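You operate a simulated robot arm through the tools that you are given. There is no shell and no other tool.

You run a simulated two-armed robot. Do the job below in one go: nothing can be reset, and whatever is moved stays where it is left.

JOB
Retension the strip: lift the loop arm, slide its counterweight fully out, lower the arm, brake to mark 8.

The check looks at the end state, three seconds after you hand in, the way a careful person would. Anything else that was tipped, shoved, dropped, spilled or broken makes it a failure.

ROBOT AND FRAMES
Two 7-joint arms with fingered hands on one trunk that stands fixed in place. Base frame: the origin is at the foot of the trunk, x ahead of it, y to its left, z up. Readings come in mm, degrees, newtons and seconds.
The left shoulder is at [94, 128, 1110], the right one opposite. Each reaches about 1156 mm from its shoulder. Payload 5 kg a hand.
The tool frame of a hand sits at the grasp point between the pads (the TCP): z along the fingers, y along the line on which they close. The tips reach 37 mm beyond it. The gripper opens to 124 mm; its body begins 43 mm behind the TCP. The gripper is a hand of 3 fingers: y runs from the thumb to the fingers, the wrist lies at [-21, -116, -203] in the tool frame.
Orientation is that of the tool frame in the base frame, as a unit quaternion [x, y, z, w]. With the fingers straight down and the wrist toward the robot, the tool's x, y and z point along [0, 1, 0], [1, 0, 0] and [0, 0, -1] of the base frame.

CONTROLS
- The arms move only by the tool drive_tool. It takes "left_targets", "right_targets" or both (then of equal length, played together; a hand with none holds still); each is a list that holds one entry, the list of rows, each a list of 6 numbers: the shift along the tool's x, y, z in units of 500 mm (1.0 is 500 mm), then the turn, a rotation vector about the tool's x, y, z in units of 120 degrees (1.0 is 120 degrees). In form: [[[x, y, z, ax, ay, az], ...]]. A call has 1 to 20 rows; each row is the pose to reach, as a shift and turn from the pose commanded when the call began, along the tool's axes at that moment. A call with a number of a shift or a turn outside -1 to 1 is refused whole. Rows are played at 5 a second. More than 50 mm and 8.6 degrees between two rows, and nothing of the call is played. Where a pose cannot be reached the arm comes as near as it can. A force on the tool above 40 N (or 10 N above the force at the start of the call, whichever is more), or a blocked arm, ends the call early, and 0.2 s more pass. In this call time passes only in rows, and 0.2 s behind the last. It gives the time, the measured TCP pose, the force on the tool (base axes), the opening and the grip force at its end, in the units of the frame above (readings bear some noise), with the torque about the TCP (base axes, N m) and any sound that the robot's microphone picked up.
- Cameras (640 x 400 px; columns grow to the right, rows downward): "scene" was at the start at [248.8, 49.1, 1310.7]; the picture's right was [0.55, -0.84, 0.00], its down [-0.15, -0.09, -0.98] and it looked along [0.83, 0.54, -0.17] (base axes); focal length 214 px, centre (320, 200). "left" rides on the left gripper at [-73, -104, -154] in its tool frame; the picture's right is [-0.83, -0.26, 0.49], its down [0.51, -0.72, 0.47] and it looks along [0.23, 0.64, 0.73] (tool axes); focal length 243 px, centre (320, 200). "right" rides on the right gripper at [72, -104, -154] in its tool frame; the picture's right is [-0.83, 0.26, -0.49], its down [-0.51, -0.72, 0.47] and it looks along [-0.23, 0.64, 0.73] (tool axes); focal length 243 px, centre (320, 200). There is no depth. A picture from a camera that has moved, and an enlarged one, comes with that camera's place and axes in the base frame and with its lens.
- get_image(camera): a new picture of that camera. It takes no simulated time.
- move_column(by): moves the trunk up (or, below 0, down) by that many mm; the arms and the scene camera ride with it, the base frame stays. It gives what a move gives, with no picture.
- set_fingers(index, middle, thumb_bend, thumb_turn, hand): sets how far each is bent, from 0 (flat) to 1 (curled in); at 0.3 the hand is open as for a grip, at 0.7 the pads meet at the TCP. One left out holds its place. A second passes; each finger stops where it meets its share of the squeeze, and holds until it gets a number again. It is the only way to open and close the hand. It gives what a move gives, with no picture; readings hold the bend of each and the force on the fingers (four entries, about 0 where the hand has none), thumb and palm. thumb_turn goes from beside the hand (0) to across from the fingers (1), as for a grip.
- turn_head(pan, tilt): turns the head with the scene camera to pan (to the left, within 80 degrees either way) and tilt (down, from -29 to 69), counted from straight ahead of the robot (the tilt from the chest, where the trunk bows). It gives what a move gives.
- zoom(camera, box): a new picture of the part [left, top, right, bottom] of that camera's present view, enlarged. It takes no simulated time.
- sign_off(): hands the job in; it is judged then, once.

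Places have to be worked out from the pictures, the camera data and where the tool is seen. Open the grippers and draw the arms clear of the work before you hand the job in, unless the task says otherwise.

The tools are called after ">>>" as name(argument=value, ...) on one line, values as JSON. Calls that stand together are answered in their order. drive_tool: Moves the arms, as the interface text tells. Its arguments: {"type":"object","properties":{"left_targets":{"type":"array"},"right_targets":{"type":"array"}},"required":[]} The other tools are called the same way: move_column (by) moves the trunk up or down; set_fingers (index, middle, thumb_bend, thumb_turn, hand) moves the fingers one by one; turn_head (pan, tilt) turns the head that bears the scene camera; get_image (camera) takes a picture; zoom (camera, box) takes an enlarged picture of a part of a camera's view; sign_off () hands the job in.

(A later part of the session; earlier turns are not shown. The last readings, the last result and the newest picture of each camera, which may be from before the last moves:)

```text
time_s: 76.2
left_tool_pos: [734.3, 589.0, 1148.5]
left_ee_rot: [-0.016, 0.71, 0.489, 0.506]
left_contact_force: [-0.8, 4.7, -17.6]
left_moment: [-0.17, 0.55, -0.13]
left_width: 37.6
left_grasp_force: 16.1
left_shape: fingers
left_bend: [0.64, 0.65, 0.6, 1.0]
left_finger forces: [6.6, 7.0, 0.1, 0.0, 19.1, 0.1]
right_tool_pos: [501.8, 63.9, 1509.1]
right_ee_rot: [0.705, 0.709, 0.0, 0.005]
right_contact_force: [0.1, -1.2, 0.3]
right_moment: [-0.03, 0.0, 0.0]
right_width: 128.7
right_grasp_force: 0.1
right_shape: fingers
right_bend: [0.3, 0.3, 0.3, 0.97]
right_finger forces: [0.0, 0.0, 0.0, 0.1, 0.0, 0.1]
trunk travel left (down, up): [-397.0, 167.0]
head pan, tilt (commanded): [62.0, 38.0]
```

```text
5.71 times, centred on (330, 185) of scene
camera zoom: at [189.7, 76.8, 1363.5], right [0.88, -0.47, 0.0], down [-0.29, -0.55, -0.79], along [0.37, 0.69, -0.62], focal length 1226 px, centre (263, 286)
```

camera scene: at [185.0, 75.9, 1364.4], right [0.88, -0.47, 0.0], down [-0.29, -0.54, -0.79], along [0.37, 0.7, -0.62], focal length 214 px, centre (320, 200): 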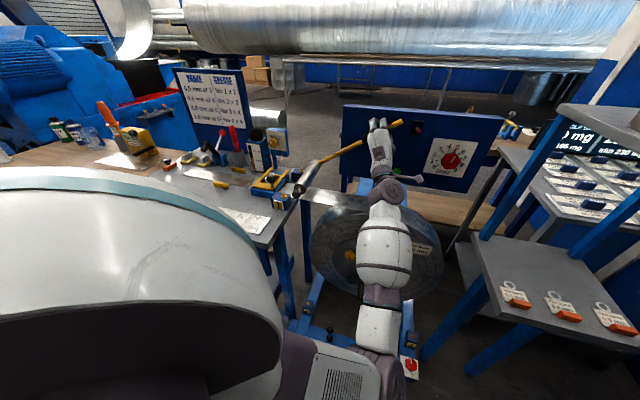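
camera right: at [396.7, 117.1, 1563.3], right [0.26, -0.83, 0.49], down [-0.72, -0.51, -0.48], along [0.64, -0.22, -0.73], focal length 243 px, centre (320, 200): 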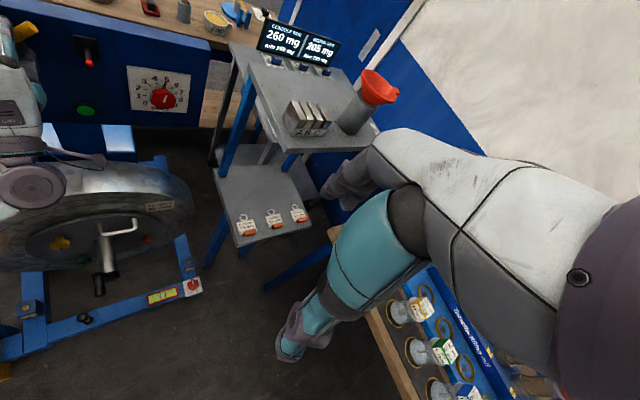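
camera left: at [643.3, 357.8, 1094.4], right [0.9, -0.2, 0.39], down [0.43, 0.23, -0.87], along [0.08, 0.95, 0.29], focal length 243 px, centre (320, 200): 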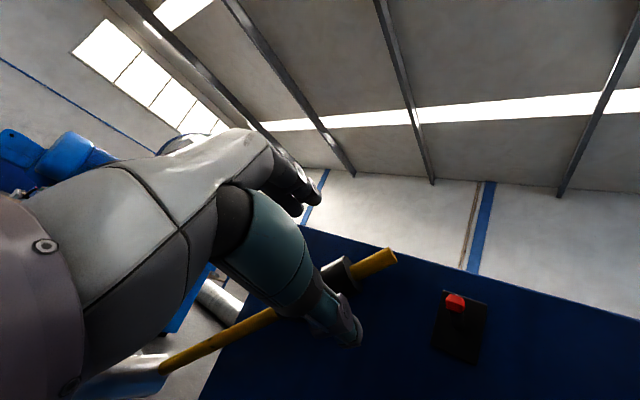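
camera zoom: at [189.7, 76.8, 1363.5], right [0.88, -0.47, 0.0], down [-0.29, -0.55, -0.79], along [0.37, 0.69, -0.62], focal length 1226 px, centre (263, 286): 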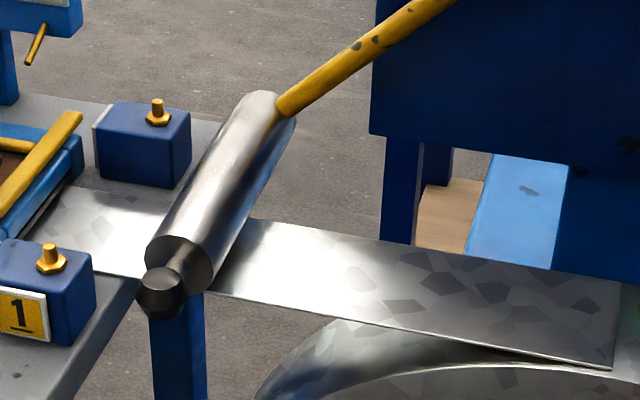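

The roller is at or very near the strip, but the force hasn't risen yet. I'll push a little further until I feel it seat.

>>> drive_tool(left_targets=[[[0.0001, 0.005, 0, 0, 0, -0.008], [0.0003, 0.01, 0, 0, 0, -0.016], [0.0006, 0.015, 0, 0, 0, -0.024]]])

>>> zoom(camera="scene", box=[280, 150, 380, 220])

>>> zoom(camera="left", box=[220, 150, 460, 350])

```text
time_s: 77.0
left_tool_pos: [731.7, 590.9, 1154.7]
left_ee_rot: [-0.033, 0.709, 0.476, 0.519]
left_contact_force: [-0.3, -8.8, -25.9]
left_moment: [-0.25, 0.79, -0.47]
left_width: 39.1
left_grasp_force: 16.8
left_shape: fingers
left_bend: [0.67, 0.67, 0.58, 1.0]
left_finger forces: [2.5, 4.0, 0.0, 0.0, 26.5, 0.1]
right_tool_pos: [504.1, 62.8, 1508.3]
right_ee_rot: [0.705, 0.709, 0.0, 0.005]
right_contact_force: [-0.2, -0.8, 0.0]
right_moment: [-0.01, 0.03, 0.01]
right_width: 128.9
right_grasp_force: 0.0
right_shape: fingers
right_bend: [0.3, 0.3, 0.3, 0.97]
right_finger forces: [0.1, 0.0, 0.0, 0.0, 0.0, 0.0]
trunk travel left (down, up): [-397.0, 167.0]
head pan, tilt (commanded): [62.0, 38.0]
```

```text
5.71 times, centred on (330, 185) of scene
camera zoom: at [190.7, 75.2, 1363.5], right [0.88, -0.47, 0.0], down [-0.29, -0.54, -0.79], along [0.37, 0.7, -0.62], focal length 1226 px, centre (263, 286)
```

zoom: 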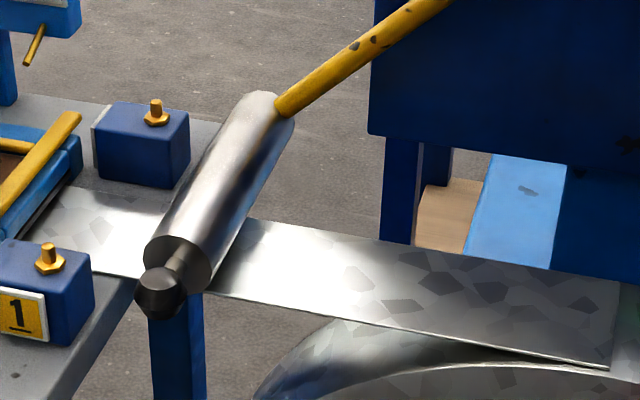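

```text
2.00 times, centred on (340, 250) of left
camera zoom: at [713.6, 392.6, 1141.6], right [0.87, -0.17, 0.47], down [0.49, 0.17, -0.86], along [0.06, 0.97, 0.23], focal length 485 px, centre (280, 100)
```

zoom: 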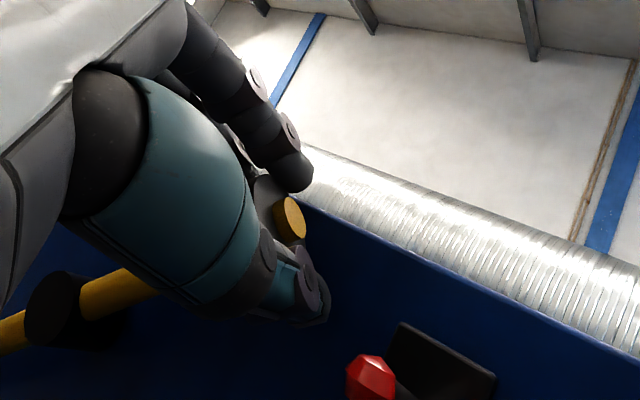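

The force rose to 27 N with the roller unmoved, so it's seated on the strip. I'll release the collar and check that everything stays.

>>> drive_tool(left_targets=[[[-0.0002, -0.008, 0, 0, 0, 0.012]]])

>>> set_fingers(hand="left", index=0.4, middle=0.4, thumb_bend=0.4)

>>> zoom(camera="left", box=[220, 150, 460, 350])

>>> zoom(camera="scene", box=[260, 90, 480, 230])

>>> zoom(camera="right", box=[0, 30, 120, 130])

```text
time_s: 77.4
left_tool_pos: [732.8, 591.8, 1152.5]
left_ee_rot: [-0.024, 0.709, 0.482, 0.514]
left_contact_force: [0.6, -4.0, -18.9]
left_moment: [-0.15, 0.58, -0.25]
left_width: 39.1
left_grasp_force: 14.7
left_shape: fingers
left_bend: [0.67, 0.67, 0.58, 1.0]
left_finger forces: [3.6, 5.0, 0.0, 0.0, 21.3, 0.0]
right_tool_pos: [502.9, 63.3, 1508.4]
right_ee_rot: [0.706, 0.709, 0.001, 0.006]
right_contact_force: [0.6, 0.5, 0.2]
right_moment: [0.0, -0.04, -0.02]
right_width: 128.6
right_grasp_force: 0.0
right_shape: fingers
right_bend: [0.3, 0.3, 0.3, 0.97]
right_finger forces: [0.1, 0.0, 0.0, 0.0, 0.0, 0.0]
trunk travel left (down, up): [-397.0, 167.0]
head pan, tilt (commanded): [62.0, 38.0]
```

```text
time_s: 78.4
left_tool_pos: [731.1, 589.7, 1154.5]
left_ee_rot: [-0.023, 0.708, 0.483, 0.515]
left_contact_force: [0.2, -0.5, -0.1]
left_moment: [0.02, 0.01, 0.03]
left_width: 97.9
left_grasp_force: 0.0
left_shape: fingers
left_bend: [0.4, 0.4, 0.4, 0.98]
left_finger forces: [0.0, 0.1, 0.0, 0.0, 0.1, 0.1]
right_tool_pos: [499.6, 61.6, 1510.0]
right_ee_rot: [0.705, 0.709, 0.001, 0.005]
right_contact_force: [0.3, 0.5, 0.4]
right_moment: [0.0, -0.01, 0.03]
right_width: 128.7
right_grasp_force: 0.1
right_shape: fingers
right_bend: [0.3, 0.3, 0.3, 0.97]
right_finger forces: [0.0, 0.0, 0.1, 0.0, 0.0, 0.0]
trunk travel left (down, up): [-397.0, 167.0]
head pan, tilt (commanded): [62.0, 38.0]
```

```text
2.00 times, centred on (340, 250) of left
camera zoom: at [712.4, 391.0, 1139.2], right [0.88, -0.17, 0.45], down [0.48, 0.19, -0.86], along [0.07, 0.97, 0.25], focal length 485 px, centre (280, 100)
```

zoom: 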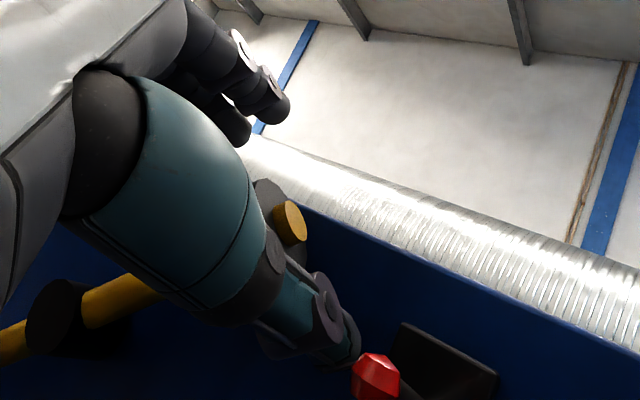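

```text
2.86 times, centred on (370, 160) of scene
camera zoom: at [187.7, 74.7, 1364.0], right [0.88, -0.47, 0.0], down [-0.29, -0.54, -0.79], along [0.37, 0.7, -0.62], focal length 613 px, centre (177, 314)
```

zoom: 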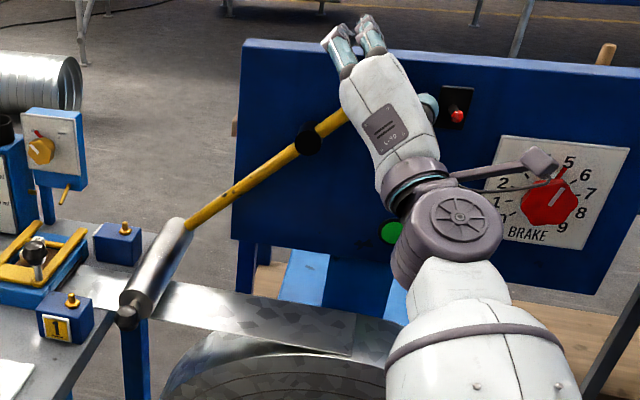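

```text
4.00 times, centred on (60, 80) of right
camera zoom: at [395.0, 135.8, 1661.9], right [0.26, -0.83, 0.5], down [-0.71, -0.51, -0.48], along [0.65, -0.23, -0.72], focal length 970 px, centre (1360, 680)
```

zoom: 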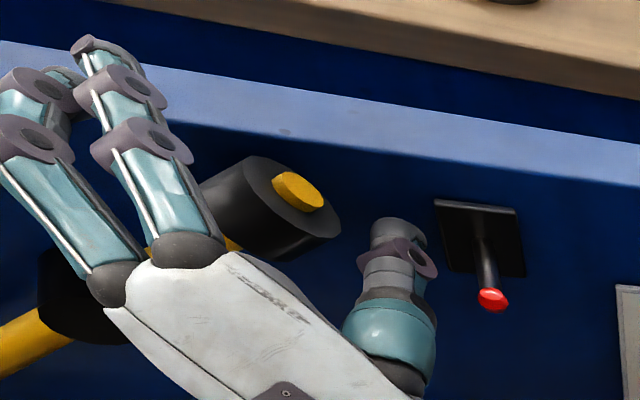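

The weight stays fully out (only a few mm of rod showing) and the roller rests on the strip. I'll withdraw the left hand straight back, then look at the shelf region to the right before heading for the dial.

>>> drive_tool(left_targets=[[[0, 0, -0.05, 0, 0, 0], [0, 0, -0.11, 0, 0, 0], [0, 0, -0.17, 0, 0, 0], [0, 0, -0.2, 0, 0, 0], [0, 0, -0.2, 0, 0, 0]]])

>>> get_image(camera="scene")

>>> get_image(camera="left")

>>> get_image(camera="right")

```text
time_s: 79.6
left_tool_pos: [659.7, 518.2, 1152.9]
left_ee_rot: [-0.024, 0.708, 0.483, 0.515]
left_contact_force: [0.1, -0.2, 0.0]
left_moment: [-0.02, 0.01, -0.02]
left_width: 98.2
left_grasp_force: 0.0
left_shape: fingers
left_bend: [0.4, 0.4, 0.4, 0.98]
left_finger forces: [0.0, 0.0, 0.1, 0.0, 0.1, 0.0]
right_tool_pos: [500.9, 61.1, 1508.6]
right_ee_rot: [0.705, 0.709, 0.001, 0.005]
right_contact_force: [-0.4, 0.7, 0.8]
right_moment: [-0.02, 0.0, 0.02]
right_width: 128.7
right_grasp_force: 0.1
right_shape: fingers
right_bend: [0.3, 0.3, 0.3, 0.97]
right_finger forces: [0.0, 0.0, 0.1, 0.1, 0.0, 0.0]
trunk travel left (down, up): [-397.0, 167.0]
head pan, tilt (commanded): [62.0, 38.0]
```

```text
taken
camera scene: at [188.1, 74.8, 1364.0], right [0.88, -0.47, 0.0], down [-0.29, -0.54, -0.79], along [0.37, 0.7, -0.62], focal length 214 px, centre (320, 200)
```

scene: 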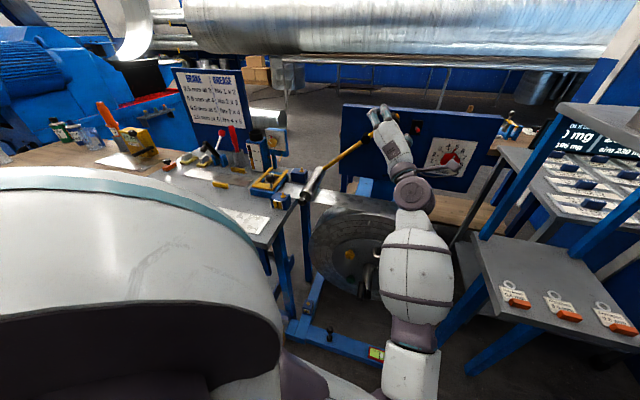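

```text
taken
camera left: at [641.6, 319.5, 1138.3], right [0.88, -0.17, 0.45], down [0.48, 0.19, -0.86], along [0.07, 0.97, 0.25], focal length 243 px, centre (320, 200)
```

left: 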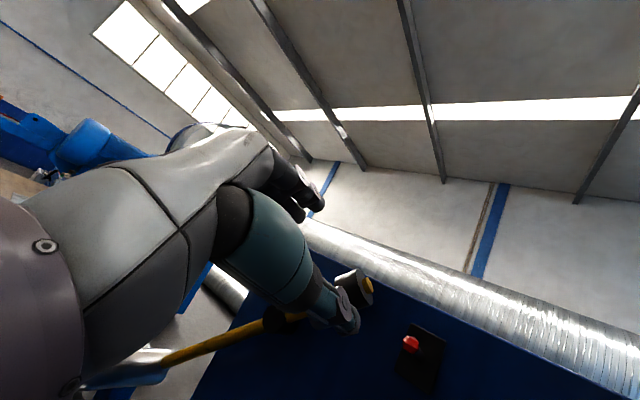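

```text
taken
camera right: at [395.5, 135.8, 1661.7], right [0.26, -0.83, 0.5], down [-0.71, -0.51, -0.47], along [0.65, -0.23, -0.72], focal length 243 px, centre (320, 200)
```

right: 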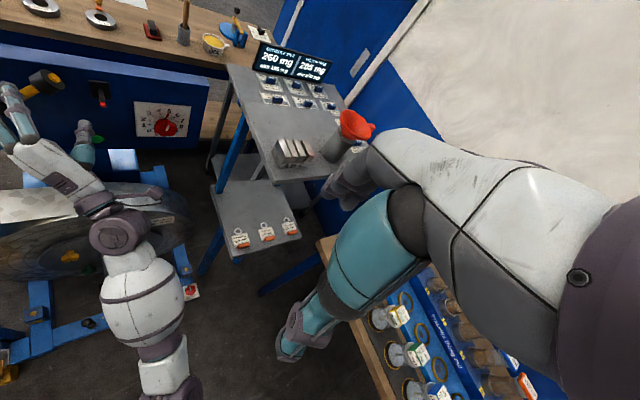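

The retreat was clean. The overhead view puts the shelf's left edge at a≈450, so approaching the dial at a≈313 with the hand upright leaves clearance. I'll move to a pre-grasp in front of the brake knob.

>>> drive_tool(left_targets=[[[-0.0106, -0.0716, 0.0049, 0, 0, 0.0581], [-0.0213, -0.1431, 0.0097, 0, 0, 0.1162], [-0.0319, -0.2147, 0.0146, 0, 0, 0.1743], [-0.0425, -0.2863, 0.0194, 0, 0, 0.2324], [-0.0531, -0.3579, 0.0243, 0, 0, 0.2905], [-0.0638, -0.4294, 0.0291, 0, 0, 0.3486], [-0.0744, -0.501, 0.034, 0, 0, 0.4067], [-0.0744, -0.501, 0.034, 0, 0, 0.4067]]])

>>> get_image(camera="scene")

>>> get_image(camera="left")

>>> get_image(camera="right")

```text
time_s: 81.4
left_tool_pos: [820.8, 380.8, 1014.7]
left_ee_rot: [0.271, 0.655, 0.653, 0.267]
left_contact_force: [0.3, 0.2, -0.3]
left_moment: [-0.02, 0.03, 0.01]
left_width: 98.2
left_grasp_force: 0.1
left_shape: fingers
left_bend: [0.4, 0.4, 0.4, 0.98]
left_finger forces: [0.0, 0.0, 0.1, 0.0, 0.0, 0.0]
right_tool_pos: [500.3, 61.0, 1508.9]
right_ee_rot: [0.705, 0.709, 0.001, 0.006]
right_contact_force: [0.2, 0.0, -0.6]
right_moment: [-0.02, -0.02, 0.0]
right_width: 128.9
right_grasp_force: 0.1
right_shape: fingers
right_bend: [0.3, 0.3, 0.3, 0.97]
right_finger forces: [0.0, 0.0, 0.1, 0.1, 0.1, 0.0]
trunk travel left (down, up): [-397.0, 167.0]
head pan, tilt (commanded): [62.0, 38.0]
```

```text
taken
camera scene: at [187.3, 74.6, 1364.1], right [0.88, -0.47, 0.0], down [-0.29, -0.54, -0.79], along [0.37, 0.7, -0.62], focal length 214 px, centre (320, 200)
```

scene: 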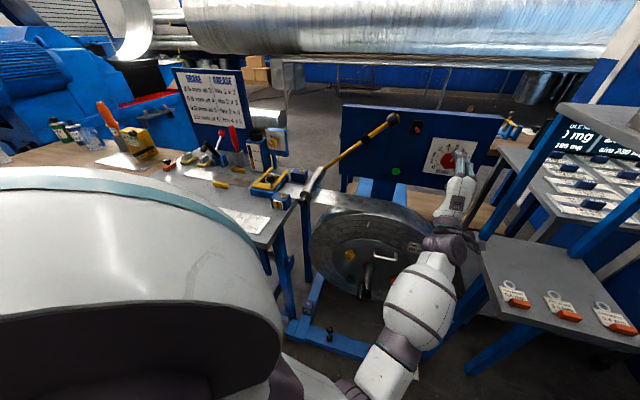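

```text
taken
camera left: at [765.1, 219.8, 910.7], right [0.93, -0.24, -0.27], down [-0.03, 0.69, -0.72], along [0.35, 0.68, 0.64], focal length 243 px, centre (320, 200)
```

left: 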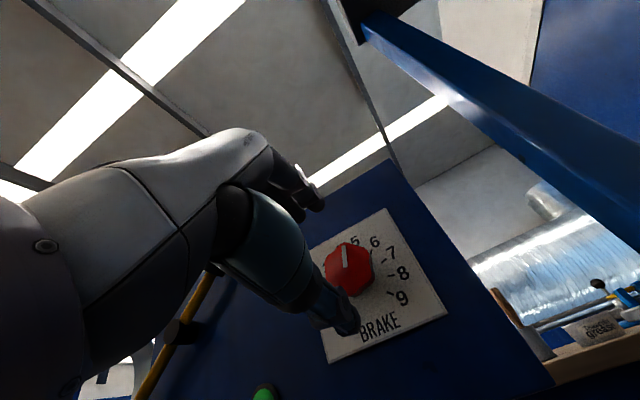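

```text
taken
camera right: at [394.6, 135.6, 1662.0], right [0.26, -0.83, 0.5], down [-0.71, -0.51, -0.48], along [0.65, -0.23, -0.72], focal length 243 px, centre (320, 200)
```

right: 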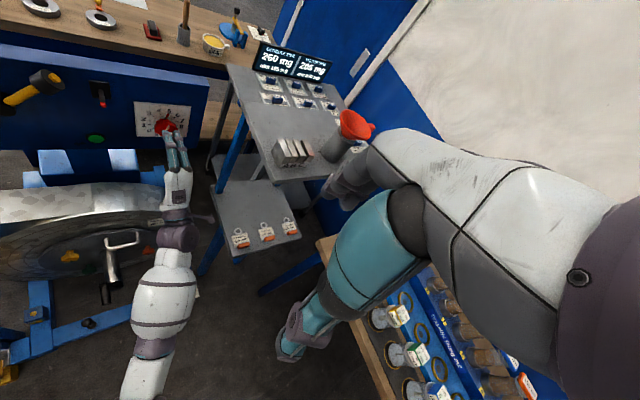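

The hand is in position in front of the dial with shelf clearance. I'll zoom in to measure the knob centre and pointer.

>>> zoom(camera="left", box=[280, 190, 460, 370])

>>> zoom(camera="scene", box=[400, 120, 500, 190])

>>> zoom(camera="right", box=[110, 80, 230, 170])

```text
2.22 times, centred on (370, 280) of left
camera zoom: at [765.1, 219.8, 910.7], right [0.93, -0.24, -0.27], down [-0.03, 0.69, -0.72], along [0.35, 0.68, 0.64], focal length 539 px, centre (209, 22)
```

zoom: 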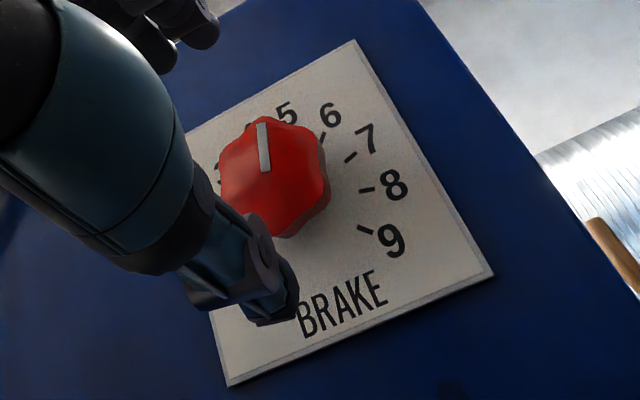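

```text
5.71 times, centred on (450, 155) of scene
camera zoom: at [187.3, 74.6, 1364.1], right [0.88, -0.47, 0.0], down [-0.29, -0.54, -0.79], along [0.37, 0.7, -0.62], focal length 1226 px, centre (-423, 457)
```

zoom: 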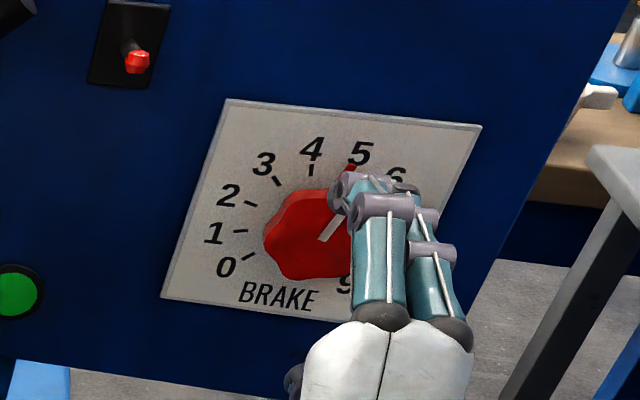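

```text
4.44 times, centred on (170, 125) of right
camera zoom: at [394.6, 135.6, 1662.0], right [0.26, -0.83, 0.5], down [-0.71, -0.51, -0.48], along [0.65, -0.23, -0.72], focal length 1078 px, centre (987, 533)
```

zoom: 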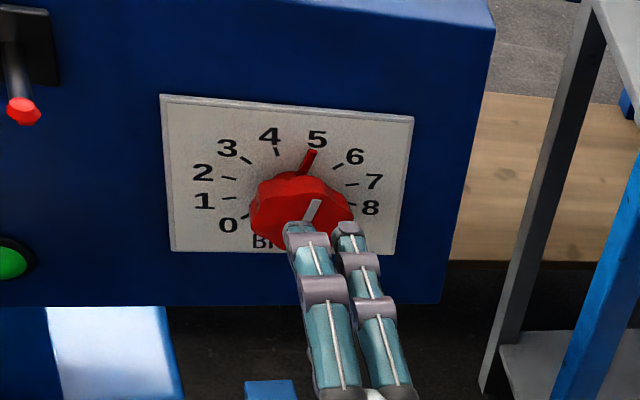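

Estimates put the knob centre near a≈310, z≈1018, with the pointer at mark 5. I'll shift up ~3 mm and advance until the tips are just short of the dial plate.

>>> drive_tool(left_targets=[[[0.001, 0.004, 0.04, 0, 0, 0], [0.002, 0.007, 0.08, 0, 0, 0], [0.002, 0.007, 0.12, 0, 0, 0], [0.002, 0.007, 0.155, 0, 0, 0], [0.002, 0.007, 0.174, 0, 0, 0], [0.002, 0.007, 0.174, 0, 0, 0]]])

>>> zoom(camera="left", box=[240, 150, 460, 350])

>>> zoom(camera="right", box=[110, 80, 230, 170])

>>> zoom(camera="scene", box=[400, 110, 500, 190])

```text
time_s: 82.8
left_tool_pos: [882.7, 440.1, 1021.7]
left_ee_rot: [0.27, 0.653, 0.654, 0.27]
left_contact_force: [-24.1, -20.5, 0.1]
left_moment: [1.05, -1.29, 0.43]
left_width: 98.8
left_grasp_force: 15.8
left_shape: fingers
left_bend: [0.4, 0.38, 0.4, 0.98]
left_finger forces: [0.8, 30.5, 0.0, 0.0, 0.3, 0.1]
right_tool_pos: [497.2, 58.7, 1510.6]
right_ee_rot: [0.705, 0.709, 0.003, 0.005]
right_contact_force: [-0.3, 0.5, -0.7]
right_moment: [0.0, 0.02, 0.0]
right_width: 128.8
right_grasp_force: 0.2
right_shape: fingers
right_bend: [0.3, 0.3, 0.3, 0.97]
right_finger forces: [0.1, 0.0, 0.0, 0.0, 0.0, 0.0]
trunk travel left (down, up): [-397.0, 167.0]
head pan, tilt (commanded): [62.0, 38.0]
```

```text
2.00 times, centred on (350, 250) of left
camera zoom: at [824.9, 279.8, 916.5], right [0.94, -0.24, -0.26], down [-0.03, 0.69, -0.72], along [0.35, 0.68, 0.64], focal length 485 px, centre (260, 100)
```

zoom: 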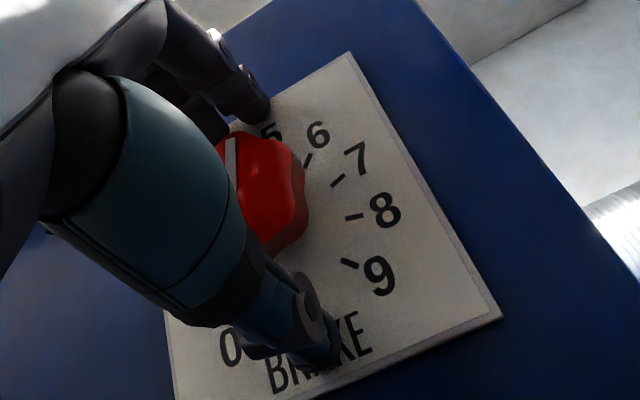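

```text
4.44 times, centred on (170, 125) of right
camera zoom: at [391.7, 132.6, 1662.8], right [0.26, -0.83, 0.5], down [-0.71, -0.51, -0.48], along [0.65, -0.23, -0.72], focal length 1078 px, centre (987, 533)
```

zoom: 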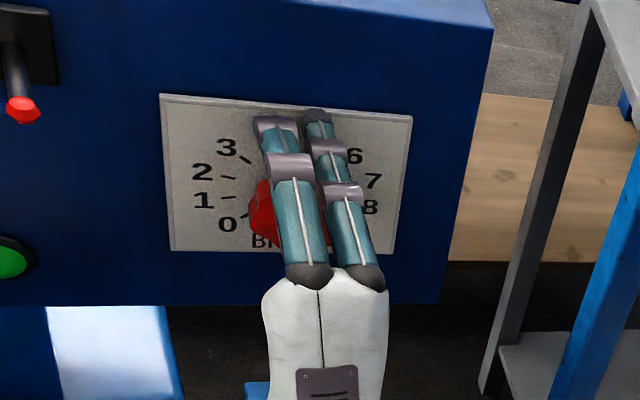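

```text
5.00 times, centred on (450, 150) of scene
camera zoom: at [184.9, 72.0, 1364.5], right [0.88, -0.47, 0.0], down [-0.29, -0.54, -0.79], along [0.37, 0.7, -0.61], focal length 1072 px, centre (-330, 450)
```

zoom: 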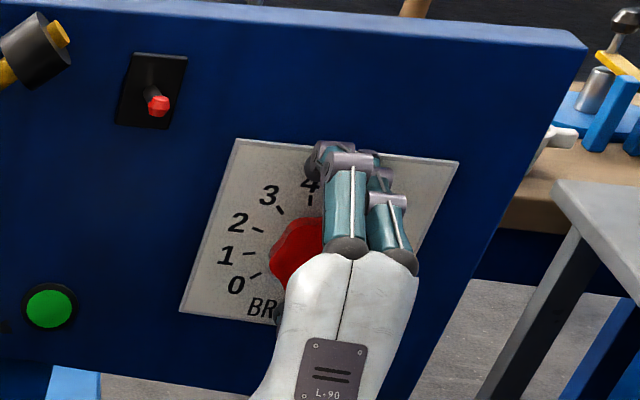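

The middle fingertip is touching the dial plate (about 30 N), so I'm slightly too deep. I'll back off 10 mm.

>>> drive_tool(left_targets=[[[0, 0, -0.012, 0, 0, 0], [0, 0, -0.02, 0, 0, 0], [0, 0, -0.02, 0, 0, 0]]])

>>> set_fingers(hand="left", index=0.5, middle=0.5, thumb_bend=0.5)

>>> zoom(camera="left", box=[240, 150, 460, 350])

>>> zoom(camera="right", box=[110, 80, 230, 170])

```text
time_s: 83.6
left_tool_pos: [877.0, 436.2, 1018.6]
left_ee_rot: [0.271, 0.654, 0.653, 0.269]
left_contact_force: [-0.2, 0.1, 0.1]
left_moment: [0.0, -0.01, 0.0]
left_width: 98.5
left_grasp_force: 0.0
left_shape: fingers
left_bend: [0.4, 0.4, 0.4, 0.98]
left_finger forces: [0.0, 0.0, 0.1, 0.0, 0.1, 0.0]
right_tool_pos: [499.4, 61.5, 1509.1]
right_ee_rot: [0.705, 0.709, 0.001, 0.005]
right_contact_force: [0.2, 0.1, 0.0]
right_moment: [0.02, -0.01, -0.03]
right_width: 129.1
right_grasp_force: 0.1
right_shape: fingers
right_bend: [0.3, 0.3, 0.3, 0.97]
right_finger forces: [0.0, 0.0, 0.1, 0.0, 0.0, 0.0]
trunk travel left (down, up): [-397.0, 167.0]
head pan, tilt (commanded): [62.0, 38.0]
```

```text
time_s: 84.6
left_tool_pos: [876.9, 434.8, 1018.8]
left_ee_rot: [0.27, 0.654, 0.653, 0.268]
left_contact_force: [0.2, 0.6, 0.4]
left_moment: [0.0, 0.0, 0.0]
left_width: 68.5
left_grasp_force: 0.1
left_shape: fingers
left_bend: [0.5, 0.5, 0.5, 0.98]
left_finger forces: [0.0, 0.1, 0.0, 0.0, 0.1, 0.0]
right_tool_pos: [500.6, 61.0, 1509.7]
right_ee_rot: [0.705, 0.709, 0.0, 0.005]
right_contact_force: [-0.4, 0.1, 0.2]
right_moment: [0.0, 0.02, 0.0]
right_width: 129.0
right_grasp_force: 0.1
right_shape: fingers
right_bend: [0.3, 0.3, 0.3, 0.97]
right_finger forces: [0.0, 0.0, 0.0, 0.0, 0.0, 0.0]
trunk travel left (down, up): [-397.0, 167.0]
head pan, tilt (commanded): [62.0, 38.0]
```

```text
2.00 times, centred on (350, 250) of left
camera zoom: at [819.5, 274.4, 914.0], right [0.93, -0.24, -0.26], down [-0.03, 0.69, -0.72], along [0.35, 0.68, 0.64], focal length 485 px, centre (260, 100)
```

zoom: 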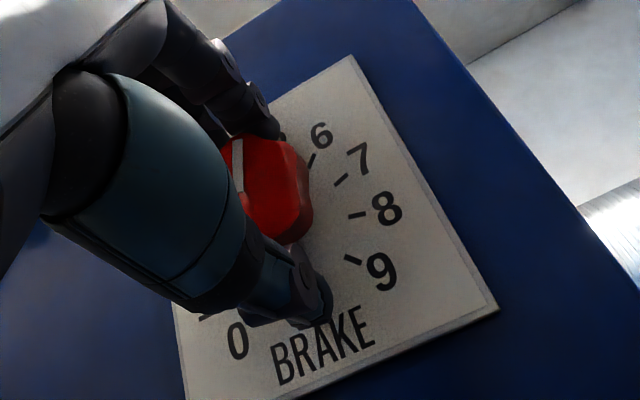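

```text
4.44 times, centred on (170, 125) of right
camera zoom: at [394.9, 135.5, 1661.9], right [0.26, -0.83, 0.5], down [-0.71, -0.51, -0.48], along [0.65, -0.23, -0.72], focal length 1078 px, centre (987, 533)
```

zoom: 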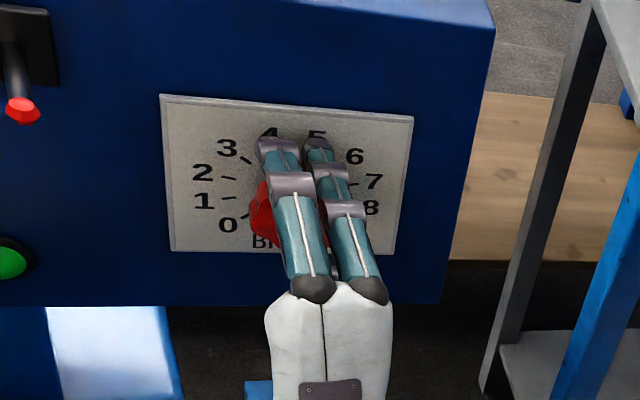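

There's no contact now and the knob sits between fingers and thumb. I'll close onto it.

>>> set_fingers(hand="left", index=0.66, middle=0.66, thumb_bend=0.66)

>>> zoom(camera="left", box=[240, 150, 460, 350])

>>> zoom(camera="right", box=[110, 80, 230, 170])

```text
time_s: 85.6
left_tool_pos: [875.6, 435.6, 1020.5]
left_ee_rot: [0.27, 0.654, 0.653, 0.269]
left_contact_force: [4.5, 6.8, 11.8]
left_moment: [0.21, -0.16, 0.07]
left_width: 51.8
left_grasp_force: 17.0
left_shape: fingers
left_bend: [0.56, 0.59, 0.57, 0.97]
left_finger forces: [11.9, 9.2, 0.1, 0.0, 11.9, 0.1]
right_tool_pos: [497.7, 61.4, 1509.4]
right_ee_rot: [0.706, 0.709, 0.002, 0.006]
right_contact_force: [-0.1, 0.1, 0.0]
right_moment: [0.01, -0.01, 0.01]
right_width: 128.9
right_grasp_force: 0.0
right_shape: fingers
right_bend: [0.3, 0.3, 0.3, 0.97]
right_finger forces: [0.0, 0.0, 0.0, 0.0, 0.0, 0.0]
trunk travel left (down, up): [-397.0, 167.0]
head pan, tilt (commanded): [62.0, 38.0]
```

```text
2.00 times, centred on (350, 250) of left
camera zoom: at [819.0, 274.9, 915.2], right [0.94, -0.24, -0.26], down [-0.03, 0.69, -0.72], along [0.35, 0.68, 0.64], focal length 485 px, centre (260, 100)
```

zoom: 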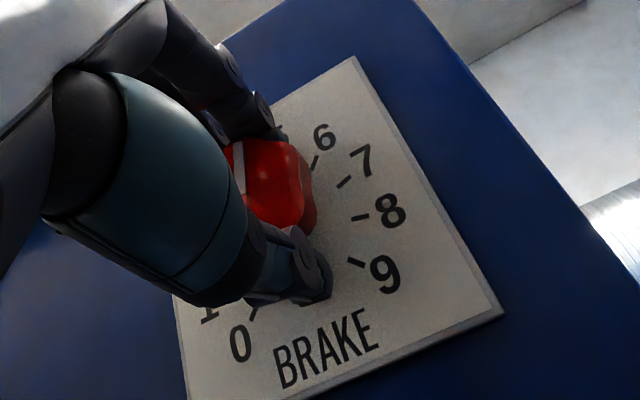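

```text
4.44 times, centred on (170, 125) of right
camera zoom: at [393.9, 135.8, 1662.2], right [0.26, -0.83, 0.5], down [-0.71, -0.51, -0.48], along [0.65, -0.23, -0.72], focal length 1078 px, centre (987, 533)
```

zoom: 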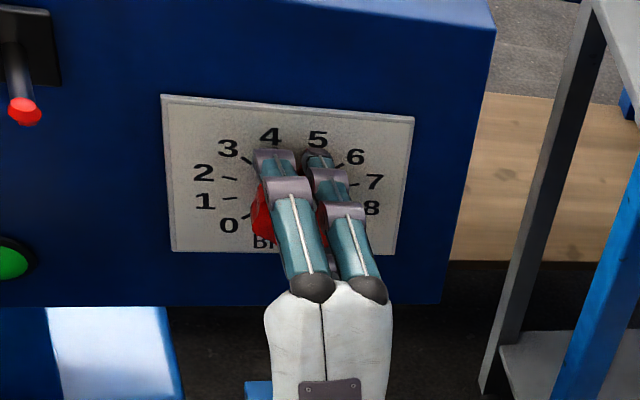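

The knob is gripped by all three fingers (~17 N). I'll turn it clockwise 45° first.

>>> drive_tool(left_targets=[[[0.0005, 0, 0, 0, 0, 0.0417], [0.001, 0.0001, 0, 0, 0, 0.0833], [0.0016, 0.0002, 0, 0, 0, 0.125], [0.0021, 0.0004, 0, 0, 0, 0.1667], [0.0025, 0.0006, 0, 0, 0, 0.2083], [0.003, 0.0008, 0, 0, 0, 0.25], [0.0034, 0.0011, 0, 0, 0, 0.2917], [0.0039, 0.0014, 0, 0, 0, 0.3333], [0.0042, 0.0018, 0, 0, 0, 0.375]]])

>>> zoom(camera="left", box=[240, 150, 460, 350])

>>> zoom(camera="right", box=[110, 80, 230, 170])

>>> get_image(camera="scene")

```text
time_s: 87.6
left_tool_pos: [875.5, 436.1, 1020.7]
left_ee_rot: [0.501, 0.501, 0.706, -0.003]
left_contact_force: [10.5, -1.2, 6.5]
left_moment: [0.09, -0.14, -0.17]
left_width: 51.4
left_grasp_force: 15.9
left_shape: fingers
left_bend: [0.55, 0.59, 0.58, 0.96]
left_finger forces: [11.9, 8.5, 0.0, 0.0, 11.6, 0.1]
right_tool_pos: [500.9, 61.6, 1508.2]
right_ee_rot: [0.705, 0.709, 0.002, 0.005]
right_contact_force: [-0.1, 0.6, 0.8]
right_moment: [-0.02, -0.02, -0.01]
right_width: 128.8
right_grasp_force: 0.1
right_shape: fingers
right_bend: [0.3, 0.3, 0.3, 0.97]
right_finger forces: [0.0, 0.1, 0.1, 0.0, 0.0, 0.0]
trunk travel left (down, up): [-397.0, 167.0]
head pan, tilt (commanded): [62.0, 38.0]
```

```text
2.00 times, centred on (350, 250) of left
camera zoom: at [750.2, 342.9, 894.5], right [0.63, 0.07, -0.78], down [-0.28, 0.95, -0.15], along [0.72, 0.31, 0.61], focal length 485 px, centre (260, 100)
```

zoom: 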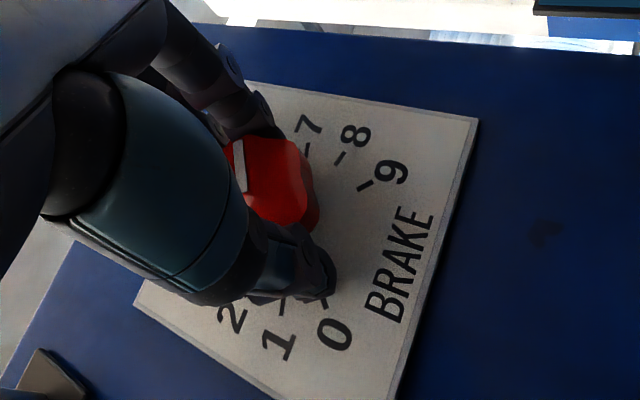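

```text
4.44 times, centred on (170, 125) of right
camera zoom: at [395.4, 135.2, 1661.8], right [0.26, -0.83, 0.5], down [-0.71, -0.51, -0.48], along [0.65, -0.23, -0.72], focal length 1078 px, centre (987, 533)
```

zoom: 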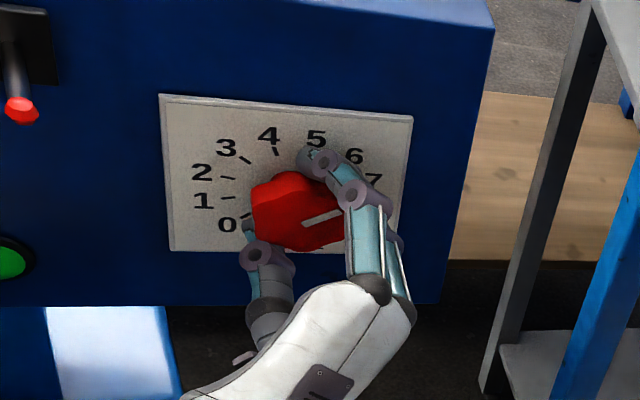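

```text
taken
camera scene: at [188.0, 74.3, 1364.0], right [0.88, -0.47, 0.0], down [-0.29, -0.54, -0.79], along [0.37, 0.7, -0.62], focal length 214 px, centre (320, 200)
```

scene: 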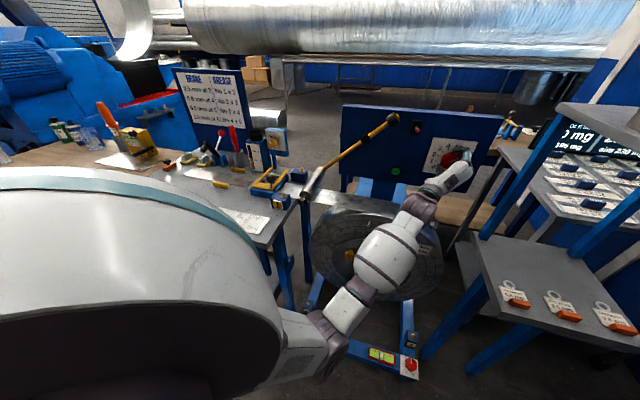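

The knob turned cleanly with the hand: the white line moved 45° clockwise. I'll continue with the same grip for the remaining ~45°.

>>> drive_tool(left_targets=[[[0.0005, 0, 0, 0, 0, 0.0417], [0.001, 0.0001, 0, 0, 0, 0.0833], [0.0016, 0.0002, 0, 0, 0, 0.125], [0.0021, 0.0004, 0, 0, 0, 0.1667], [0.0025, 0.0006, 0, 0, 0, 0.2083], [0.003, 0.0008, 0, 0, 0, 0.25], [0.0034, 0.0011, 0, 0, 0, 0.2917]]])

>>> zoom(camera="left", box=[240, 150, 460, 350])

>>> zoom(camera="right", box=[110, 80, 230, 170])

>>> get_image(camera="scene")

```text
time_s: 89.2
left_tool_pos: [876.1, 437.1, 1020.4]
left_ee_rot: [0.629, 0.327, 0.672, -0.214]
left_contact_force: [10.6, -4.0, -2.4]
left_moment: [-0.11, 0.07, -0.17]
left_width: 51.1
left_grasp_force: 16.6
left_shape: fingers
left_bend: [0.55, 0.6, 0.59, 0.95]
left_finger forces: [12.3, 8.3, 0.0, 0.0, 12.0, 0.0]
right_tool_pos: [502.5, 61.4, 1507.4]
right_ee_rot: [0.705, 0.709, 0.002, 0.005]
right_contact_force: [-0.2, 0.2, 0.0]
right_moment: [0.03, 0.02, -0.03]
right_width: 128.8
right_grasp_force: 0.0
right_shape: fingers
right_bend: [0.3, 0.3, 0.3, 0.97]
right_finger forces: [0.0, 0.0, 0.0, 0.0, 0.0, 0.0]
trunk travel left (down, up): [-397.0, 167.0]
head pan, tilt (commanded): [62.0, 38.0]
```

```text
2.00 times, centred on (350, 250) of left
camera zoom: at [702.6, 390.8, 931.5], right [0.26, 0.43, -0.87], down [-0.23, 0.9, 0.37], along [0.94, 0.1, 0.33], focal length 485 px, centre (260, 100)
```

zoom: 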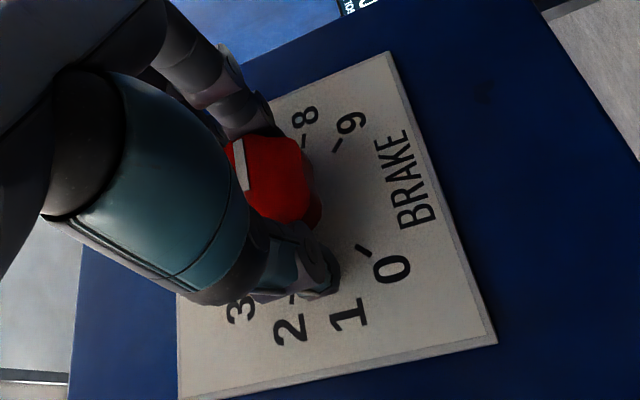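

```text
4.44 times, centred on (170, 125) of right
camera zoom: at [397.0, 135.2, 1661.4], right [0.26, -0.83, 0.5], down [-0.72, -0.51, -0.47], along [0.65, -0.23, -0.73], focal length 1078 px, centre (987, 533)
```

zoom: 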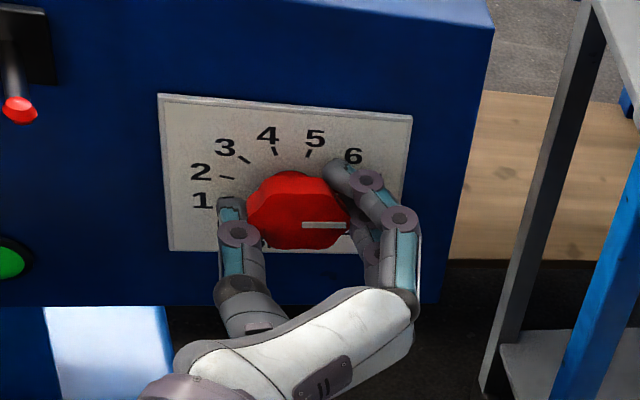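

```text
taken
camera scene: at [189.3, 74.2, 1363.8], right [0.88, -0.47, 0.0], down [-0.29, -0.54, -0.79], along [0.37, 0.7, -0.62], focal length 214 px, centre (320, 200)
```

scene: 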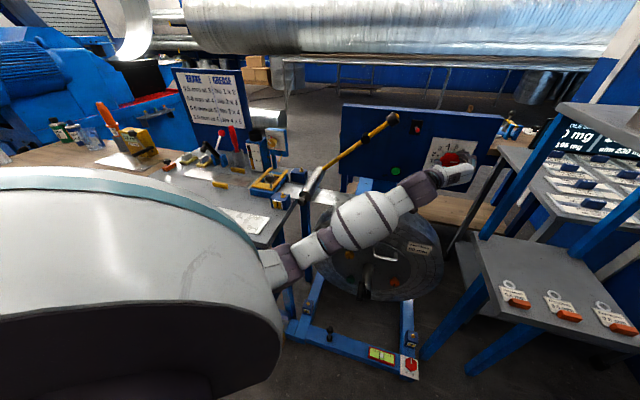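

Total turn is about 80° with no slip; the white line is now level. Mark 8 should need about 10° more.

>>> drive_tool(left_targets=[[[0.0003, 0, 0, 0, 0, 0.0208], [0.0005, 0, 0, 0, 0, 0.0417], [0.0008, 0.0001, 0, 0, 0, 0.0625], [0.001, 0.0001, 0, 0, 0, 0.0833], [0.001, 0.0001, 0, 0, 0, 0.0833]]])

>>> zoom(camera="left", box=[240, 150, 460, 350])

>>> zoom(camera="right", box=[130, 90, 210, 150])

>>> zoom(camera="scene", box=[400, 120, 500, 190])

```text
time_s: 90.6
left_tool_pos: [877.8, 384.5, 990.7]
left_ee_rot: [0.679, 0.286, 0.636, -0.23]
left_contact_force: [0.2, -1.4, -0.1]
left_moment: [0.0, -0.05, 0.03]
left_width: 18.9
left_grasp_force: 0.1
left_shape: fingers
left_bend: [0.66, 0.66, 0.66, 0.97]
left_finger forces: [0.0, 0.0, 0.0, 0.1, 0.0, 0.0]
right_tool_pos: [499.0, 59.0, 1514.5]
right_ee_rot: [0.705, 0.709, 0.004, 0.006]
right_contact_force: [0.2, 0.7, -0.1]
right_moment: [-0.02, 0.03, -0.05]
right_width: 128.9
right_grasp_force: 0.0
right_shape: fingers
right_bend: [0.3, 0.3, 0.3, 0.97]
right_finger forces: [0.0, 0.0, 0.2, 0.1, 0.1, 0.1]
trunk travel left (down, up): [-397.0, 167.0]
head pan, tilt (commanded): [62.0, 38.0]
stopped in row 5 (left hand): the arm was blocked; the commanded pose is now the measured one
```

```text
2.00 times, centred on (350, 250) of left
camera zoom: at [692.2, 348.8, 925.0], right [0.16, 0.44, -0.88], down [-0.13, 0.89, 0.43], along [0.98, 0.05, 0.2], focal length 485 px, centre (260, 100)
```

zoom: 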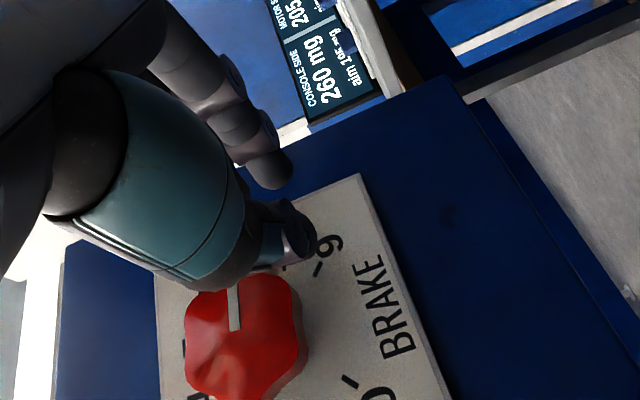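

```text
6.67 times, centred on (170, 120) of right
camera zoom: at [392.7, 133.7, 1666.7], right [0.26, -0.83, 0.5], down [-0.71, -0.51, -0.48], along [0.65, -0.23, -0.72], focal length 1618 px, centre (1320, 733)
```

zoom: 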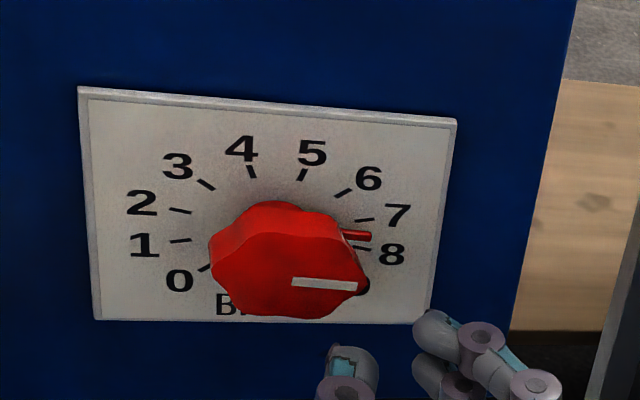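

```text
5.71 times, centred on (450, 155) of scene
camera zoom: at [186.7, 72.9, 1367.9], right [0.88, -0.47, 0.0], down [-0.29, -0.54, -0.79], along [0.37, 0.7, -0.61], focal length 1226 px, centre (-423, 457)
```

zoom: 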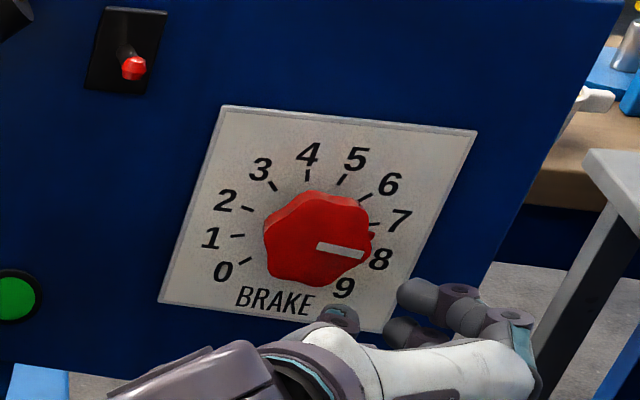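

The left arm was blocked and the hand slipped off the knob, with the pointer now just short of 8. I'll see what the arm is pressing on before the fine adjustment.

>>> get_image(camera="scene")

>>> get_image(camera="right")

>>> zoom(camera="scene", box=[240, 160, 480, 340])

```text
taken
camera scene: at [186.7, 72.9, 1367.9], right [0.88, -0.47, 0.0], down [-0.29, -0.54, -0.79], along [0.37, 0.7, -0.61], focal length 214 px, centre (320, 200)
```

scene: 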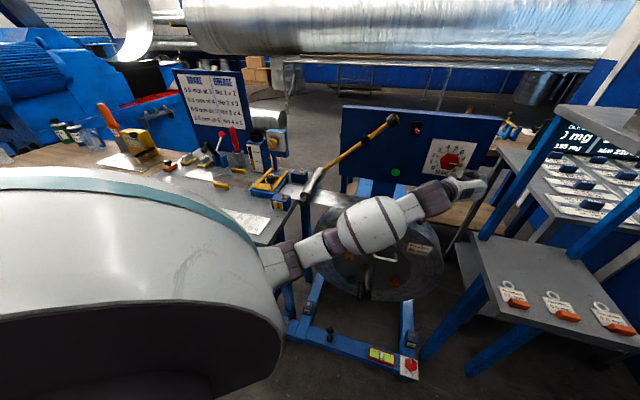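

```text
taken
camera right: at [392.7, 133.7, 1666.7], right [0.26, -0.83, 0.5], down [-0.71, -0.51, -0.48], along [0.65, -0.23, -0.72], focal length 243 px, centre (320, 200)
```

right: 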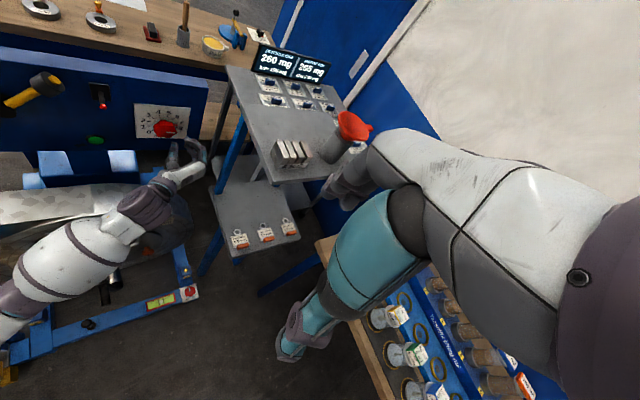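

```text
2.22 times, centred on (360, 250) of scene
camera zoom: at [186.7, 72.9, 1367.9], right [0.88, -0.47, 0.0], down [-0.29, -0.54, -0.79], along [0.37, 0.7, -0.61], focal length 477 px, centre (231, 89)
```

zoom: 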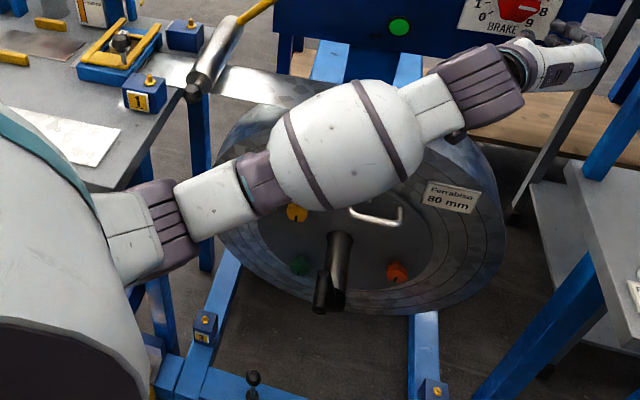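

The left elbow is against the bench's right corner because of the hand's roll. The hand is already clear of the knob, so I'll roll it back upright in front of the dial, which swings the elbow away.

>>> drive_tool(left_targets=[[[0.0047, -0.0065, -0.0048, -0.0016, 0.0042, -0.066], [0.0095, -0.0129, -0.0095, -0.0033, 0.0084, -0.132], [0.0142, -0.0194, -0.0143, -0.0049, 0.0125, -0.198], [0.0189, -0.0259, -0.0191, -0.0065, 0.0167, -0.264], [0.0236, -0.0324, -0.0238, -0.0082, 0.0209, -0.33], [0.0284, -0.0388, -0.0286, -0.0098, 0.0251, -0.396], [0.0331, -0.0453, -0.0333, -0.0115, 0.0293, -0.462], [0.0378, -0.0518, -0.0381, -0.0131, 0.0335, -0.528], [0.0425, -0.0583, -0.0429, -0.0147, 0.0376, -0.594], [0.0473, -0.0647, -0.0476, -0.0164, 0.0418, -0.66], [0.052, -0.0712, -0.0524, -0.018, 0.046, -0.726], [0.052, -0.0712, -0.0524, -0.018, 0.046, -0.726]]])

>>> get_image(camera="scene")

>>> get_image(camera="left")

```text
time_s: 93.2
left_tool_pos: [833.2, 398.6, 1012.6]
left_ee_rot: [0.268, 0.654, 0.653, 0.27]
left_contact_force: [0.2, 0.0, -0.3]
left_moment: [0.02, -0.02, -0.02]
left_width: 18.9
left_grasp_force: 0.2
left_shape: fingers
left_bend: [0.66, 0.66, 0.66, 0.97]
left_finger forces: [0.0, 0.1, 0.0, 0.0, 0.0, 0.0]
right_tool_pos: [501.3, 61.2, 1509.3]
right_ee_rot: [0.705, 0.709, 0.001, 0.005]
right_contact_force: [0.0, 0.2, -0.3]
right_moment: [-0.02, 0.0, 0.01]
right_width: 128.7
right_grasp_force: 0.1
right_shape: fingers
right_bend: [0.3, 0.3, 0.3, 0.97]
right_finger forces: [0.0, 0.0, 0.1, 0.0, 0.0, 0.1]
trunk travel left (down, up): [-397.0, 167.0]
head pan, tilt (commanded): [62.0, 38.0]
```

```text
taken
camera scene: at [187.6, 74.9, 1364.0], right [0.88, -0.47, 0.0], down [-0.29, -0.54, -0.79], along [0.37, 0.7, -0.62], focal length 214 px, centre (320, 200)
```

scene: 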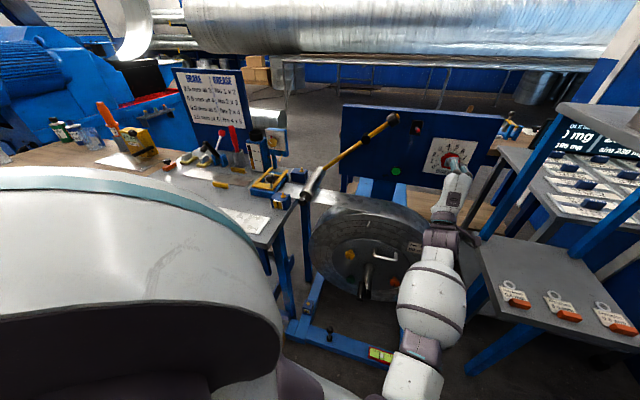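

```text
taken
camera left: at [777.4, 237.9, 907.6], right [0.94, -0.24, -0.26], down [-0.03, 0.69, -0.72], along [0.35, 0.68, 0.64], focal length 243 px, centre (320, 200)
```

left: 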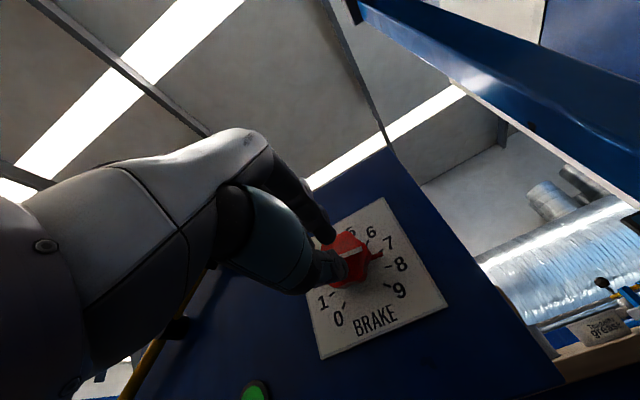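

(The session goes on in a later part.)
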